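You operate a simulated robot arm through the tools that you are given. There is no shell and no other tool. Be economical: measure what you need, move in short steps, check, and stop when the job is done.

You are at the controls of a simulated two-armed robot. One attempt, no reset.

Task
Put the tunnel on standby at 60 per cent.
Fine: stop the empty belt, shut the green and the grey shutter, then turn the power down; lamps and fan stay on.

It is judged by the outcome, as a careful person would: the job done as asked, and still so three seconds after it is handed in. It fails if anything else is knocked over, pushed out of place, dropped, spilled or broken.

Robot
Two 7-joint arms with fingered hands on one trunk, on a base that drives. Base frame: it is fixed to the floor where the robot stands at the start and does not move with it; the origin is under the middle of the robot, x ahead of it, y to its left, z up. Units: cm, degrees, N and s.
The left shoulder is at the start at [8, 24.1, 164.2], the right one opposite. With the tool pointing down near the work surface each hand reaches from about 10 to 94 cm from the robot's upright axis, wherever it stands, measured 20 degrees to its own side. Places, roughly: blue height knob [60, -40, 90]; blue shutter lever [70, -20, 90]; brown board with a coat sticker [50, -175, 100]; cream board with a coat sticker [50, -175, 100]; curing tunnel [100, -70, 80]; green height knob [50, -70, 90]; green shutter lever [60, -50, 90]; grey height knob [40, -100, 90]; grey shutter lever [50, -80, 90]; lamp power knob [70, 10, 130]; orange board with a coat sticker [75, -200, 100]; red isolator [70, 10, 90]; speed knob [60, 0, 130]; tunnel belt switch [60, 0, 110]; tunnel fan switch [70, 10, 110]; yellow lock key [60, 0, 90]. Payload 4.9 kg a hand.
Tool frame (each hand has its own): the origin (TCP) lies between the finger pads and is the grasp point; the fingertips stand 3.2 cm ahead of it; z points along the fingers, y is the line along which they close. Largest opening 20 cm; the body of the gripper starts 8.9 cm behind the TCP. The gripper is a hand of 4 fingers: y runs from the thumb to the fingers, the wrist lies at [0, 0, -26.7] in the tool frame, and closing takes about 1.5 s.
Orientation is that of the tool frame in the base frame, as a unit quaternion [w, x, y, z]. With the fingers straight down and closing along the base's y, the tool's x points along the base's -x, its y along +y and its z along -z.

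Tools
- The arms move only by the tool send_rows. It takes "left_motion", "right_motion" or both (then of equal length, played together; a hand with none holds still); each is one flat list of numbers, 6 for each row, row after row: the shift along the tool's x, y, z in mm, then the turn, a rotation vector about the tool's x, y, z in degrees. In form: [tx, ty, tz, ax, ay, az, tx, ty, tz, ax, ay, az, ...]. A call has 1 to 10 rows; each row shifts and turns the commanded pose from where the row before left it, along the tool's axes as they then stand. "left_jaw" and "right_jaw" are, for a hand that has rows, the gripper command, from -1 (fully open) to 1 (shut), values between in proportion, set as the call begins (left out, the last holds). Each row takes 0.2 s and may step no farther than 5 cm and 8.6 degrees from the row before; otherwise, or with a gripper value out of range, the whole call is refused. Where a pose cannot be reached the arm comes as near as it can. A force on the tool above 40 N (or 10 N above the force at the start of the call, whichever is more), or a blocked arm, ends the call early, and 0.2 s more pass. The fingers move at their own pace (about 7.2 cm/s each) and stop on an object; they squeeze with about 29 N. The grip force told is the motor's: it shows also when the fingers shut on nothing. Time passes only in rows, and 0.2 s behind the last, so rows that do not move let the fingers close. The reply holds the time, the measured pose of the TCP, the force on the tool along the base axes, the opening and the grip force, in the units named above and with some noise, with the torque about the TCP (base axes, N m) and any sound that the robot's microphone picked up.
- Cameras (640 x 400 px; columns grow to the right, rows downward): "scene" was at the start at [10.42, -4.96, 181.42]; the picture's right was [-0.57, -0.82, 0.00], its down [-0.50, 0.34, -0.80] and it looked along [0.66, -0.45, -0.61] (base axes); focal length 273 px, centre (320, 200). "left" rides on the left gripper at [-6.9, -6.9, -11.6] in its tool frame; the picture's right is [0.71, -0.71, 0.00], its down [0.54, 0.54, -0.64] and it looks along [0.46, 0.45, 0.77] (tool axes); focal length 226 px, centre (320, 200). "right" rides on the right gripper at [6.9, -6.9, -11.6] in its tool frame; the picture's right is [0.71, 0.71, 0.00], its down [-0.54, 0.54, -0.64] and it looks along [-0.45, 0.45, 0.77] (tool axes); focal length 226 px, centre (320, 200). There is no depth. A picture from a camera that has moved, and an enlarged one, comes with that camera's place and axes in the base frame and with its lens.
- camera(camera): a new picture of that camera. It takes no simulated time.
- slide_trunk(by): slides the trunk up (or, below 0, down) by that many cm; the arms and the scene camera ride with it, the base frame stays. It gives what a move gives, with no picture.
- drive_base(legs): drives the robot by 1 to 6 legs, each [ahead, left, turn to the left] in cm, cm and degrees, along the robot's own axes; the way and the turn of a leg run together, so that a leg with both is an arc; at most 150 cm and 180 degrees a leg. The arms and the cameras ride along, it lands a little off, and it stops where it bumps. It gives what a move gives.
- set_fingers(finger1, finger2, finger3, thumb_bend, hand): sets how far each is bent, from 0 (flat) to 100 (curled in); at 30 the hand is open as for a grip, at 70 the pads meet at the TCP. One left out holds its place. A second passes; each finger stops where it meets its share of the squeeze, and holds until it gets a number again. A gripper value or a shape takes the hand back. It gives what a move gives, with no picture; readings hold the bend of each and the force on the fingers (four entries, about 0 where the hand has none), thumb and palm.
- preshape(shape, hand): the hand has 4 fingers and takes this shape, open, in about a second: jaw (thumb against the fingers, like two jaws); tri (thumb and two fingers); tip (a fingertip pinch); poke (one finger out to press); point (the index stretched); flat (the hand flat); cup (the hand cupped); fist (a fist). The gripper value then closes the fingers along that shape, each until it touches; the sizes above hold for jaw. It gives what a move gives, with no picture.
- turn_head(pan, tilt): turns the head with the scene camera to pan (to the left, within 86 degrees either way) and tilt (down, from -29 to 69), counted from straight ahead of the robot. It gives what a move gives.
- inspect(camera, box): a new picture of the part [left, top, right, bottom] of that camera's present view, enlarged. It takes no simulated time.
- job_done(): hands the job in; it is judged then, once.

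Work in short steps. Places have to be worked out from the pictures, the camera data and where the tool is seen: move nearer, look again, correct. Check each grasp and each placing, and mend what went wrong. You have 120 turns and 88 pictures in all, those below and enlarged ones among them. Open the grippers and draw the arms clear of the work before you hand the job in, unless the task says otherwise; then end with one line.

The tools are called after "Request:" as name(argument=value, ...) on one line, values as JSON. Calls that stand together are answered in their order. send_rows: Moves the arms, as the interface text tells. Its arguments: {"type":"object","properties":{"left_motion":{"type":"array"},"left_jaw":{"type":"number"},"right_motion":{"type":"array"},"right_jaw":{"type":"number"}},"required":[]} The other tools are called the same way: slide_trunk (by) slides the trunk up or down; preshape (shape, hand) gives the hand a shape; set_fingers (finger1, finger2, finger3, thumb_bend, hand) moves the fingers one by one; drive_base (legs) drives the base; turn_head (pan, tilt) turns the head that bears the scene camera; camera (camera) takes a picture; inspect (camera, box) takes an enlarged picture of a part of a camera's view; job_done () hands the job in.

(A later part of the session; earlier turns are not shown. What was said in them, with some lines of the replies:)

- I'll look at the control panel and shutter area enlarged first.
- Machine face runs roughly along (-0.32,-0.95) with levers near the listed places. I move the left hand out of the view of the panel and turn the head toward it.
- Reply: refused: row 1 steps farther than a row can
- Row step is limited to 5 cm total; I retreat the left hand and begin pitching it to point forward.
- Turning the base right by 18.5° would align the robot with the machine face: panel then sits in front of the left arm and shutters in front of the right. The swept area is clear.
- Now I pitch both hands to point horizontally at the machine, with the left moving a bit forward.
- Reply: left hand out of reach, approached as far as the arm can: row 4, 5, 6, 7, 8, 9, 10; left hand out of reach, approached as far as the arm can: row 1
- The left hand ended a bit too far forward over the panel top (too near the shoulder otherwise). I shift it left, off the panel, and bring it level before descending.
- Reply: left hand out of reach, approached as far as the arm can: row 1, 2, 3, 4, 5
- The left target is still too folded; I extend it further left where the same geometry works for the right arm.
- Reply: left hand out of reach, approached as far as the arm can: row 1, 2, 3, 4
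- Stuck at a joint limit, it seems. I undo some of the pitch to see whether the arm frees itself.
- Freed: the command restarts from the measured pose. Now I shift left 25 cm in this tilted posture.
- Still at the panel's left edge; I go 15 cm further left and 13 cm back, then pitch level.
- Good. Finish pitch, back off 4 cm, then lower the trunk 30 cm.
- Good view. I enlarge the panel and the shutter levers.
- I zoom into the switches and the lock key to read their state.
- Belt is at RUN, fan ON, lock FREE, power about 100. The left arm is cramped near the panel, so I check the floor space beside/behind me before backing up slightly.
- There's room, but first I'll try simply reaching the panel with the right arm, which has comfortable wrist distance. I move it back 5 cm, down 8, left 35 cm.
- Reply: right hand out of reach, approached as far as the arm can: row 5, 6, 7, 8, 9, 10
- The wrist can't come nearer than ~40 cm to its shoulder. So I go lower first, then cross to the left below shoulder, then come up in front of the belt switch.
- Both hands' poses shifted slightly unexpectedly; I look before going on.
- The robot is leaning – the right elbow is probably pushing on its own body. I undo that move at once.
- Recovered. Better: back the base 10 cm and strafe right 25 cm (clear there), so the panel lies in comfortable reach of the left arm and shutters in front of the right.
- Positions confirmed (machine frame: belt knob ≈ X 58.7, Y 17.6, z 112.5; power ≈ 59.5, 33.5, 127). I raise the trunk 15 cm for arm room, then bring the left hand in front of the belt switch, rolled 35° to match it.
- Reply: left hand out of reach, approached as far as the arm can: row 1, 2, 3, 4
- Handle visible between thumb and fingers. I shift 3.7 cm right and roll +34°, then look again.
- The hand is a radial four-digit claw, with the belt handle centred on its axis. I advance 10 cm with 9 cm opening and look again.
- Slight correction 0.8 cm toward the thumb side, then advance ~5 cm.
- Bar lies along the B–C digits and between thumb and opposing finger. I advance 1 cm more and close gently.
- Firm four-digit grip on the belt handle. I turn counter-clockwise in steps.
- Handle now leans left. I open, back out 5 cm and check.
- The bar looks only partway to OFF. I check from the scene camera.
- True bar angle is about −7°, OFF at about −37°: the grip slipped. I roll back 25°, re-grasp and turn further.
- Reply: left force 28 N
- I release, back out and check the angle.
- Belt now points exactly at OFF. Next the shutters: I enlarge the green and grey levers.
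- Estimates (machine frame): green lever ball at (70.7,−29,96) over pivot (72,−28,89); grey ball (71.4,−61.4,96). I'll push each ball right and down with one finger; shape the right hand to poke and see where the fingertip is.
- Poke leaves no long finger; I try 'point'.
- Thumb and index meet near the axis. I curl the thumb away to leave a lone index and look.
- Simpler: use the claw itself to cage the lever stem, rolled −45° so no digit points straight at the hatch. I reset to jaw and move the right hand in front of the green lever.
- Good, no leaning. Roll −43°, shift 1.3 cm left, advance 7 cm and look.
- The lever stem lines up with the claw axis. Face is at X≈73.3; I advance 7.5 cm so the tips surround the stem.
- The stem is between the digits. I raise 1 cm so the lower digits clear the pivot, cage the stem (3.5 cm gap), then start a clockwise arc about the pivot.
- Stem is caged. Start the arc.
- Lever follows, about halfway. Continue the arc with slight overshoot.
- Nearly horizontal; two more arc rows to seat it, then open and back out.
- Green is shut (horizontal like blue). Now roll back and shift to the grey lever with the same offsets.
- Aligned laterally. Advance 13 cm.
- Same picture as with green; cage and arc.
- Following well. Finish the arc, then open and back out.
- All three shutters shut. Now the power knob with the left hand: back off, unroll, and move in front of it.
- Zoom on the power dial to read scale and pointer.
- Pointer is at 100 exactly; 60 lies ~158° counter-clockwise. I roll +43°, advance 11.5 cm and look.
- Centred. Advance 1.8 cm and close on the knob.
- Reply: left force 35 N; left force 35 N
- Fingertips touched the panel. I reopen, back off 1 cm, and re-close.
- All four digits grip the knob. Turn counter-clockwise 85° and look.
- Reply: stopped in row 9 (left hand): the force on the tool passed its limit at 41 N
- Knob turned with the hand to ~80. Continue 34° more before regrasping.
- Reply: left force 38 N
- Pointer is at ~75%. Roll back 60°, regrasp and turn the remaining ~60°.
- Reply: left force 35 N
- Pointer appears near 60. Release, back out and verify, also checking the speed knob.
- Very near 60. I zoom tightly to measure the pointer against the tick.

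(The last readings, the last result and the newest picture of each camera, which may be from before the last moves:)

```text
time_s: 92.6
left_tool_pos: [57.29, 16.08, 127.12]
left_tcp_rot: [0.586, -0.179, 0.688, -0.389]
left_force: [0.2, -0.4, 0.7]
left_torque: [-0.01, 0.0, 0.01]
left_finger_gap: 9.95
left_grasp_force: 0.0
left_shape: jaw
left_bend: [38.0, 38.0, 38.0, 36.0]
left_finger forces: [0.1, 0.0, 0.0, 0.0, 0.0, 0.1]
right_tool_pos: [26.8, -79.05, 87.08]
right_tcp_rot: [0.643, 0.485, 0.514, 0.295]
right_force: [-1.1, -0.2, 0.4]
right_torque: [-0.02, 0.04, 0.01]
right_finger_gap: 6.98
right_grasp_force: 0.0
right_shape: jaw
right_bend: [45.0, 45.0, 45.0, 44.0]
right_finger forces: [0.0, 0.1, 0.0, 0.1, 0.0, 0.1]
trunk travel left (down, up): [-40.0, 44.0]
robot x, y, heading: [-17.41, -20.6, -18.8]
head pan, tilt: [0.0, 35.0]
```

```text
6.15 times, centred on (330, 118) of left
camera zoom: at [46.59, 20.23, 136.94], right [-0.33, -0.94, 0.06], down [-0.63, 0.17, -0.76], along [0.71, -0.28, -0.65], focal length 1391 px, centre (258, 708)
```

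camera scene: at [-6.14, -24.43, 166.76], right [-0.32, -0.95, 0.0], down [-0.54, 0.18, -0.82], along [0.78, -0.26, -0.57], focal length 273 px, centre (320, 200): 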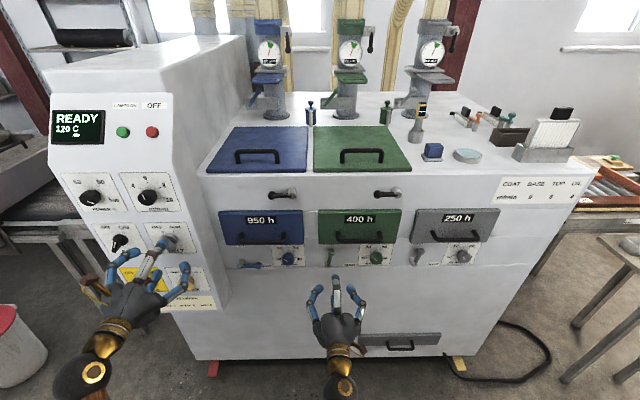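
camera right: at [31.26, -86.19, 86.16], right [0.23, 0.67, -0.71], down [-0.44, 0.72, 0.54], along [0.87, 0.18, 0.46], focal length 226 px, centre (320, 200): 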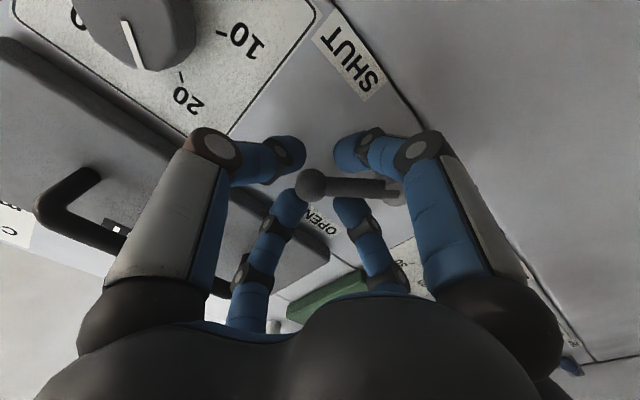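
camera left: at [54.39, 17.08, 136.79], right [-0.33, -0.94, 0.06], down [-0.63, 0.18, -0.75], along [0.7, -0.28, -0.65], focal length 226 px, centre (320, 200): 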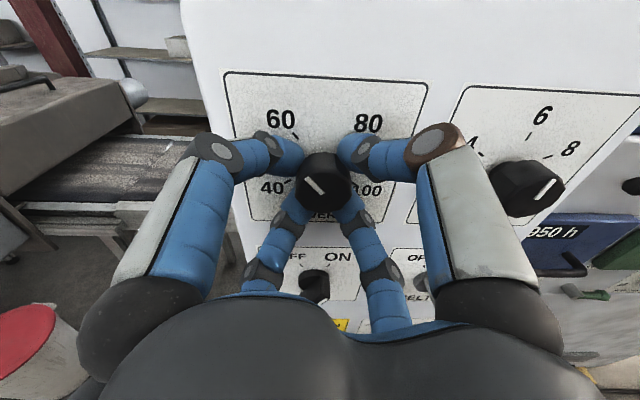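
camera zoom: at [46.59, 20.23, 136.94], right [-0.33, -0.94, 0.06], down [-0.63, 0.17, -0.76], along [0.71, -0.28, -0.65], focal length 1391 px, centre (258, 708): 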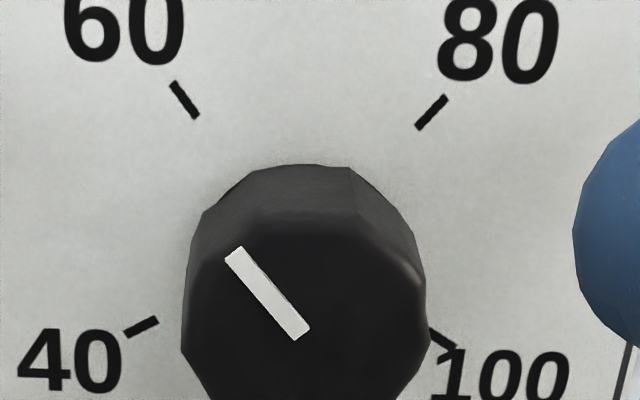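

Pointer reads about 58%, ~8° past the 60 tick. I regrasp, check what closing does, and nudge back.

Request:
send_rows(left_motion=[0, 0, 40, 0, 0, 0, 0, 0, 25, 0, 0, 0, 0, 0, 15, 0, 0, 0])

Request:
inspect(camera="left", box=[260, 110, 380, 220])

Request:
send_rows(left_motion=[0, 0, 0, 0, 0, 0, 0, 0, 0, 0, 0, 0, 0, 0, 0, 0, 0, 0, 0, 0, 0, 0, 0, 0], left_jaw=0.7)

Request:
inspect(camera="left", box=[260, 110, 380, 220])

```text
time_s: 93.4
left_tool_pos: [65.06, 13.45, 126.84]
left_tcp_rot: [0.585, -0.18, 0.689, -0.388]
left_force: [-1.3, -0.1, 0.4]
left_torque: [-0.02, -0.08, 0.09]
left_finger_gap: 9.97
left_grasp_force: 0.1
left_shape: jaw
left_bend: [38.0, 38.0, 38.0, 36.0]
left_finger forces: [1.7, 0.1, 0.0, 0.0, 0.0, 0.1]
right_tool_pos: [26.98, -78.87, 86.92]
right_tcp_rot: [0.643, 0.486, 0.514, 0.295]
right_force: [0.3, 0.2, 0.3]
right_torque: [0.02, -0.02, 0.04]
right_finger_gap: 7.0
right_grasp_force: 0.0
right_shape: jaw
right_bend: [45.0, 45.0, 45.0, 44.0]
right_finger forces: [0.0, 0.1, 0.0, 0.1, 0.0, 0.1]
trunk travel left (down, up): [-40.0, 44.0]
robot x, y, heading: [-17.68, -20.67, -18.9]
head pan, tilt: [0.0, 35.0]
```

```text
3.64 times, centred on (320, 165) of left
camera zoom: at [54.28, 17.65, 136.75], right [-0.32, -0.94, 0.06], down [-0.63, 0.17, -0.76], along [0.7, -0.28, -0.65], focal length 822 px, centre (320, 327)
```

zoom: 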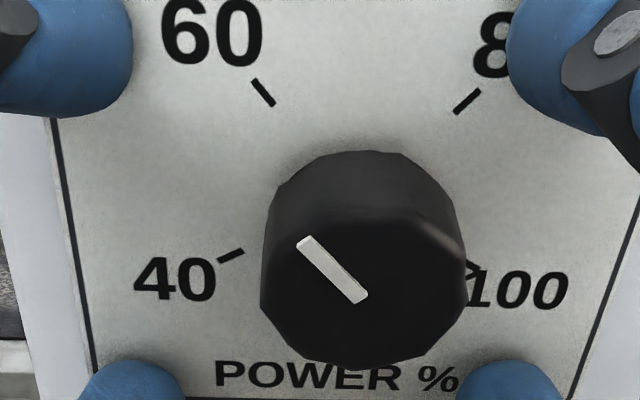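

```text
time_s: 94.4
left_tool_pos: [65.12, 13.27, 127.04]
left_tcp_rot: [0.585, -0.178, 0.689, -0.389]
left_force: [3.0, -4.3, 6.4]
left_torque: [-0.19, -0.33, -0.2]
left_finger_gap: 3.35
left_grasp_force: 29.3
left_shape: jaw
left_bend: [58.0, 76.0, 58.0, 53.0]
left_finger forces: [23.1, 23.8, 23.6, 0.0, 36.4, 0.0]
right_tool_pos: [26.93, -79.12, 86.93]
right_tcp_rot: [0.643, 0.485, 0.514, 0.295]
right_force: [0.3, 0.3, -0.8]
right_torque: [0.0, 0.02, -0.03]
right_finger_gap: 6.95
right_grasp_force: 0.2
right_shape: jaw
right_bend: [45.0, 45.0, 45.0, 44.0]
right_finger forces: [0.0, 0.0, 0.0, 0.0, 0.0, 0.1]
trunk travel left (down, up): [-40.0, 44.0]
robot x, y, heading: [-17.42, -20.46, -18.9]
head pan, tilt: [0.0, 35.0]
```

```text
3.64 times, centred on (320, 165) of left
camera zoom: at [54.28, 17.44, 136.84], right [-0.33, -0.94, 0.05], down [-0.63, 0.17, -0.76], along [0.71, -0.28, -0.65], focal length 822 px, centre (320, 327)
```

zoom: 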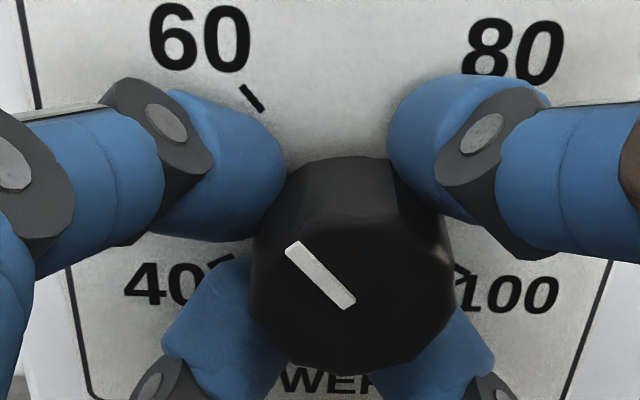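

Closing barely changed it. Nudge +7.5° clockwise, release, back out and re-measure.

Request:
send_rows(left_motion=[0, 0, 0, 0, 0, 4, 0, 0, 0, 0, 0, 3.5, 0, 0, 0, 0, 0, 0])

Request:
send_rows(left_motion=[0, 0, 0, 0, 0, 0, 0, 0, 0, 0, 0, 0, 0, 0, 0, 0, 0, 0, 0, 0, 0, 0, 0, 0, 0, 0, -35, 0, 0, 0, 0, 0, -45, 0, 0, 0], left_jaw=0.0)

Request:
inspect(camera="left", box=[295, 85, 365, 150])

```text
time_s: 95.2
left_tool_pos: [65.07, 13.28, 127.06]
left_tcp_rot: [0.61, -0.133, 0.699, -0.35]
left_force: [8.0, -4.3, 11.8]
left_torque: [-0.24, -0.29, -0.08]
left_finger_gap: 3.33
left_grasp_force: 29.0
left_shape: jaw
left_bend: [58.0, 76.0, 58.0, 53.0]
left_finger forces: [25.0, 23.4, 23.1, 0.0, 37.9, 0.0]
right_tool_pos: [27.02, -79.08, 86.92]
right_tcp_rot: [0.643, 0.486, 0.513, 0.295]
right_force: [-0.4, 0.2, 0.0]
right_torque: [0.0, 0.0, 0.02]
right_finger_gap: 7.01
right_grasp_force: 0.1
right_shape: jaw
right_bend: [45.0, 45.0, 45.0, 44.0]
right_finger forces: [0.0, 0.1, 0.1, 0.0, 0.0, 0.0]
trunk travel left (down, up): [-40.0, 44.0]
robot x, y, heading: [-17.76, -20.79, -18.7]
head pan, tilt: [0.0, 35.0]
```

```text
time_s: 96.6
left_tool_pos: [57.27, 16.09, 127.15]
left_tcp_rot: [0.61, -0.133, 0.699, -0.35]
left_force: [0.3, -0.2, 0.4]
left_torque: [0.0, 0.0, -0.01]
left_finger_gap: 9.98
left_grasp_force: 0.0
left_shape: jaw
left_bend: [38.0, 38.0, 38.0, 36.0]
left_finger forces: [0.0, 0.0, 0.0, 0.0, 0.1, 0.0]
right_tool_pos: [26.9, -78.97, 87.15]
right_tcp_rot: [0.643, 0.485, 0.514, 0.295]
right_force: [0.6, 0.5, -0.3]
right_torque: [0.01, 0.0, 0.0]
right_finger_gap: 7.0
right_grasp_force: 0.1
right_shape: jaw
right_bend: [45.0, 45.0, 45.0, 44.0]
right_finger forces: [0.0, 0.1, 0.0, 0.0, 0.1, 0.0]
trunk travel left (down, up): [-40.0, 44.0]
robot x, y, heading: [-17.63, -20.19, -18.7]
head pan, tilt: [0.0, 35.0]
```

```text
6.15 times, centred on (330, 118) of left
camera zoom: at [46.13, 19.11, 136.91], right [-0.33, -0.94, -0.08], down [-0.6, 0.27, -0.76], along [0.73, -0.2, -0.65], focal length 1391 px, centre (258, 708)
```

zoom: 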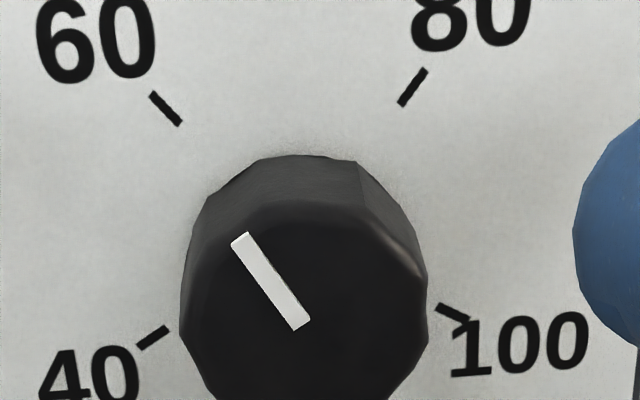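

Now ~1.7% above 60 (closing/release adds a bit). I regrasp and use the gripped view to correct more exactly.

Request:
send_rows(left_motion=[0, 0, 40, 0, 0, 0, 0, 0, 25, 0, 0, 0, 0, 0, 15, 0, 0, 0])

Request:
send_rows(left_motion=[0, 0, 0, 0, 0, 0, 0, 0, 0, 0, 0, 0, 0, 0, 0, 0, 0, 0, 0, 0, 0, 0, 0, 0], left_jaw=0.7)

Request:
inspect(camera="left", box=[260, 110, 380, 220])

```text
time_s: 97.4
left_tool_pos: [64.87, 13.5, 126.72]
left_tcp_rot: [0.609, -0.133, 0.699, -0.35]
left_force: [-0.6, 0.5, 0.2]
left_torque: [-0.01, -0.02, -0.02]
left_finger_gap: 9.98
left_grasp_force: 0.0
left_shape: jaw
left_bend: [38.0, 38.0, 38.0, 36.0]
left_finger forces: [0.0, 0.1, 0.1, 0.0, 0.1, 0.0]
right_tool_pos: [26.96, -79.06, 86.95]
right_tcp_rot: [0.643, 0.485, 0.514, 0.295]
right_force: [-0.2, 0.0, 0.3]
right_torque: [-0.02, 0.04, 0.02]
right_finger_gap: 6.98
right_grasp_force: 0.1
right_shape: jaw
right_bend: [45.0, 45.0, 45.0, 44.0]
right_finger forces: [0.0, 0.0, 0.1, 0.1, 0.1, 0.0]
trunk travel left (down, up): [-40.0, 44.0]
robot x, y, heading: [-17.73, -20.75, -18.5]
head pan, tilt: [0.0, 35.0]
```

```text
time_s: 98.4
left_tool_pos: [65.05, 13.26, 126.99]
left_tcp_rot: [0.61, -0.132, 0.699, -0.351]
left_force: [3.2, -4.5, 8.2]
left_torque: [-0.1, -0.19, -0.1]
left_finger_gap: 3.05
left_grasp_force: 29.1
left_shape: jaw
left_bend: [58.0, 76.0, 78.0, 54.0]
left_finger forces: [24.3, 23.9, 23.1, 0.1, 31.7, 0.0]
right_tool_pos: [26.89, -79.04, 86.87]
right_tcp_rot: [0.643, 0.486, 0.513, 0.295]
right_force: [-0.4, -1.3, -0.3]
right_torque: [-0.01, 0.01, 0.01]
right_finger_gap: 6.98
right_grasp_force: 0.0
right_shape: jaw
right_bend: [45.0, 45.0, 45.0, 44.0]
right_finger forces: [0.0, 0.0, 0.1, 0.0, 0.0, 0.1]
trunk travel left (down, up): [-40.0, 44.0]
robot x, y, heading: [-17.74, -20.71, -18.8]
head pan, tilt: [0.0, 35.0]
```

```text
3.64 times, centred on (320, 165) of left
camera zoom: at [53.76, 16.25, 136.83], right [-0.33, -0.94, -0.08], down [-0.6, 0.27, -0.76], along [0.73, -0.2, -0.65], focal length 822 px, centre (320, 327)
```

zoom: 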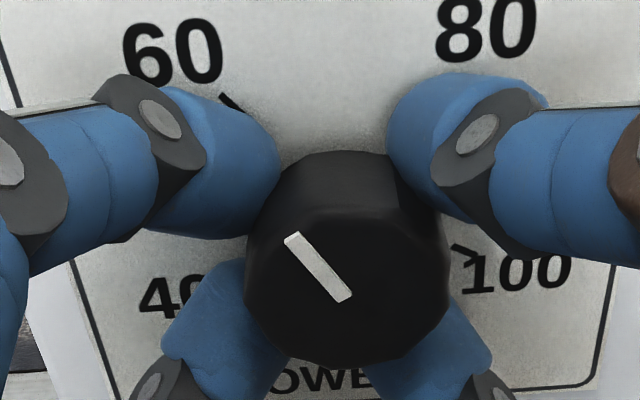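

Gripped pointer is ~3° short of the tick with release adding ~3°; I turn −6° and release.

Request:
send_rows(left_motion=[0, 0, 0, 0, 0, -3, 0, 0, 0, 0, 0, -3, 0, 0, 0, 0, 0, 0])

Request:
send_rows(left_motion=[0, 0, 0, 0, 0, 0, 0, 0, 0, 0, 0, 0, 0, 0, 0, 0, 0, 0, 0, 0, 0, 0, 0, 0, 0, 0, -35, 0, 0, 0, 0, 0, -45, 0, 0, 0], left_jaw=0.0)

Request:
inspect(camera="left", box=[295, 85, 365, 150])

```text
time_s: 99.2
left_tool_pos: [64.86, 13.18, 126.99]
left_tcp_rot: [0.589, -0.17, 0.691, -0.382]
left_force: [-5.2, -9.6, 1.0]
left_torque: [0.13, -0.18, -0.37]
left_finger_gap: 3.07
left_grasp_force: 29.1
left_shape: jaw
left_bend: [58.0, 76.0, 78.0, 54.0]
left_finger forces: [24.1, 25.2, 26.1, 0.0, 38.1, 0.0]
right_tool_pos: [26.85, -79.22, 86.87]
right_tcp_rot: [0.643, 0.486, 0.513, 0.295]
right_force: [-0.4, 0.1, 0.0]
right_torque: [0.01, 0.02, 0.0]
right_finger_gap: 6.99
right_grasp_force: 0.1
right_shape: jaw
right_bend: [45.0, 45.0, 45.0, 44.0]
right_finger forces: [0.0, 0.0, 0.0, 0.1, 0.0, 0.1]
trunk travel left (down, up): [-40.0, 44.0]
robot x, y, heading: [-17.66, -20.54, -18.6]
head pan, tilt: [0.0, 35.0]
```

```text
time_s: 100.6
left_tool_pos: [57.3, 16.02, 127.06]
left_tcp_rot: [0.59, -0.171, 0.691, -0.381]
left_force: [-0.6, -0.3, -0.8]
left_torque: [0.01, 0.0, 0.01]
left_finger_gap: 9.95
left_grasp_force: 0.1
left_shape: jaw
left_bend: [38.0, 38.0, 38.0, 36.0]
left_finger forces: [0.0, 0.1, 0.0, 0.0, 0.0, 0.1]
right_tool_pos: [26.84, -79.07, 86.95]
right_tcp_rot: [0.644, 0.485, 0.513, 0.295]
right_force: [-0.1, 0.5, -0.2]
right_torque: [-0.07, -0.01, -0.02]
right_finger_gap: 6.99
right_grasp_force: 0.0
right_shape: jaw
right_bend: [45.0, 45.0, 45.0, 44.0]
right_finger forces: [0.0, 0.0, 0.1, 0.1, 0.0, 0.0]
trunk travel left (down, up): [-40.0, 44.0]
robot x, y, heading: [-17.9, -20.49, -18.9]
head pan, tilt: [0.0, 35.0]
```

```text
6.15 times, centred on (330, 118) of left
camera zoom: at [46.55, 19.92, 136.99], right [-0.33, -0.94, 0.03], down [-0.62, 0.19, -0.76], along [0.71, -0.27, -0.65], focal length 1391 px, centre (258, 708)
```

zoom: 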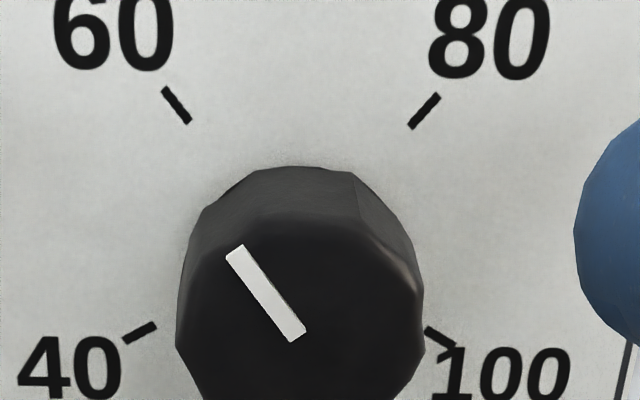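

Pointer matches the 60 tick within about 1°. I draw both arms back, open, and take final checks.

Request:
send_rows(left_motion=[0, 0, -40, 0, 0, 0, 0, 0, 0, 0, 0, 0, 0, 0, 0, 0, 0, 0, 0, 0, 0, 0, 0, 0], right_motion=[0, 0, -40, 0, 0, 0, 0, 0, -30, 0, 0, 0, 0, 0, 0, 0, 0, 0, 0, 0, 0, 0, 0, 0], left_jaw=-0.5, right_jaw=-0.5)

Request:
inspect(camera="scene", box=[40, 90, 210, 310])

Request:
camera(camera="scene")

Request:
camera(camera="left")

```text
time_s: 101.6
left_tool_pos: [53.62, 17.22, 127.18]
left_tcp_rot: [0.59, -0.17, 0.691, -0.381]
left_force: [-0.5, 0.1, -0.1]
left_torque: [0.0, -0.01, -0.02]
left_finger_gap: 14.98
left_grasp_force: 0.1
left_shape: jaw
left_bend: [29.0, 29.0, 29.0, 26.0]
left_finger forces: [0.0, 0.0, 0.0, 0.1, 0.1, 0.0]
right_tool_pos: [20.23, -76.63, 87.12]
right_tcp_rot: [0.643, 0.485, 0.514, 0.294]
right_force: [0.4, 0.3, 0.7]
right_torque: [-0.02, 0.0, 0.02]
right_finger_gap: 14.96
right_grasp_force: 0.1
right_shape: jaw
right_bend: [29.0, 29.0, 29.0, 26.0]
right_finger forces: [0.0, 0.0, 0.0, 0.1, 0.0, 0.0]
trunk travel left (down, up): [-40.0, 44.0]
robot x, y, heading: [-17.91, -20.49, -19.1]
head pan, tilt: [0.0, 35.0]
```

```text
1.82 times, centred on (125, 200) of scene
camera zoom: at [-6.42, -24.43, 166.78], right [-0.32, -0.95, 0.0], down [-0.54, 0.18, -0.82], along [0.78, -0.26, -0.57], focal length 496 px, centre (674, 200)
```

zoom: 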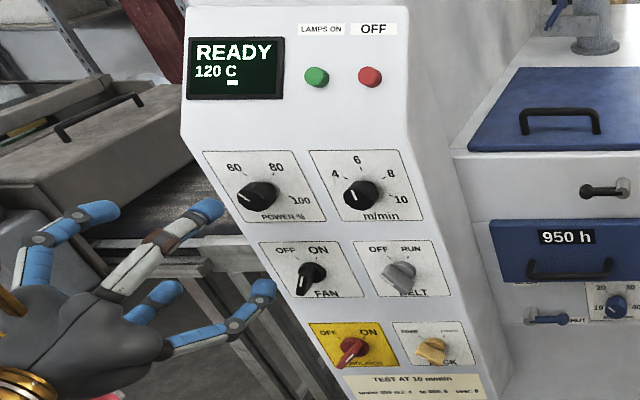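

```text
8 pictures are left
camera scene: at [-6.42, -24.43, 166.78], right [-0.32, -0.95, 0.0], down [-0.54, 0.18, -0.82], along [0.78, -0.26, -0.57], focal length 273 px, centre (320, 200)
```

scene: 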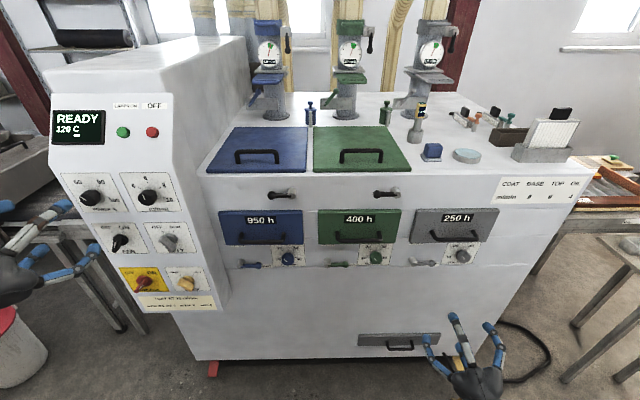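

```text
7 pictures are left
camera left: at [42.71, 21.25, 137.02], right [-0.33, -0.94, 0.03], down [-0.62, 0.19, -0.76], along [0.71, -0.27, -0.65], focal length 226 px, centre (320, 200)
```

left: 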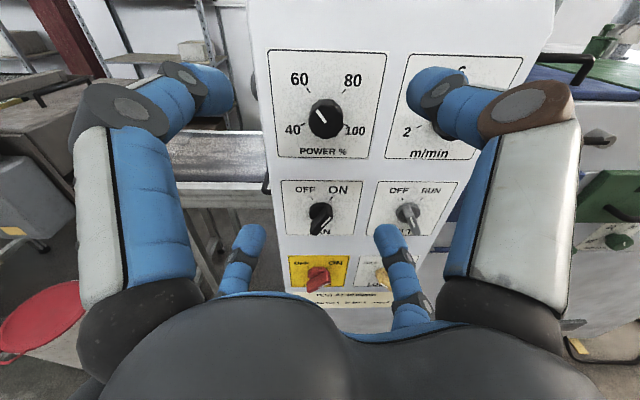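

Last check on the belt and speed pointers.

Request:
inspect(camera="scene", box=[115, 165, 205, 265])

Request:
inspect(camera="left", box=[280, 170, 470, 270])

```text
4.00 times, centred on (160, 215) of scene
camera zoom: at [-6.42, -24.43, 166.78], right [-0.32, -0.95, 0.0], down [-0.54, 0.18, -0.82], along [0.78, -0.26, -0.57], focal length 1092 px, centre (960, 140)
```

zoom: 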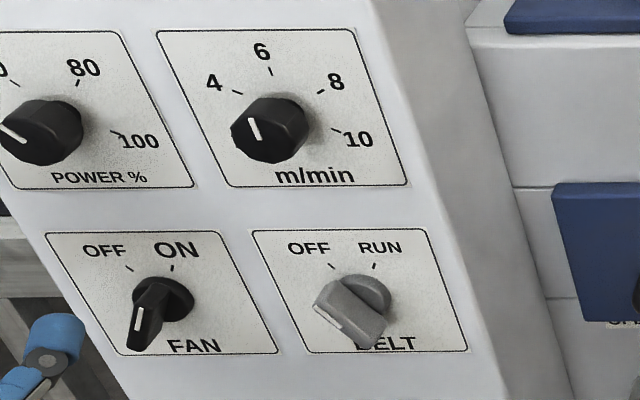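

```text
3.37 times, centred on (375, 220) of left
camera zoom: at [42.71, 21.25, 137.02], right [-0.33, -0.94, 0.03], down [-0.62, 0.19, -0.76], along [0.71, -0.27, -0.65], focal length 762 px, centre (135, 133)
```

zoom: 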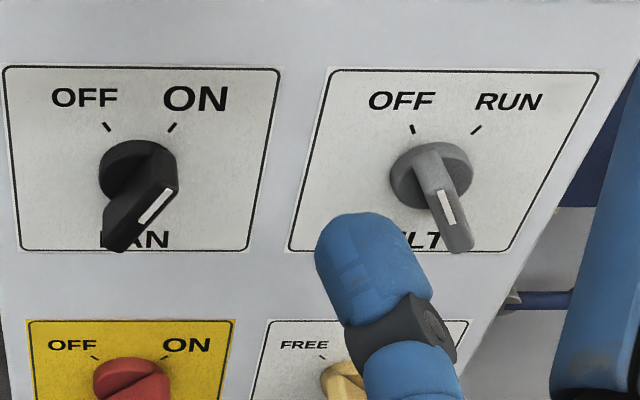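

Belt is at OFF, the green and grey shutters are shut, power is at 60, and fan, speed, isolator and lock are unchanged. Both hands are clear, so I hand in.

Request:
job_done()

```text
The job is handed in.
```

The tunnel is on standby: the belt is stopped, the green and grey shutters are shut, and the power is turned down to 60 per cent. The lamps and fan were left on.
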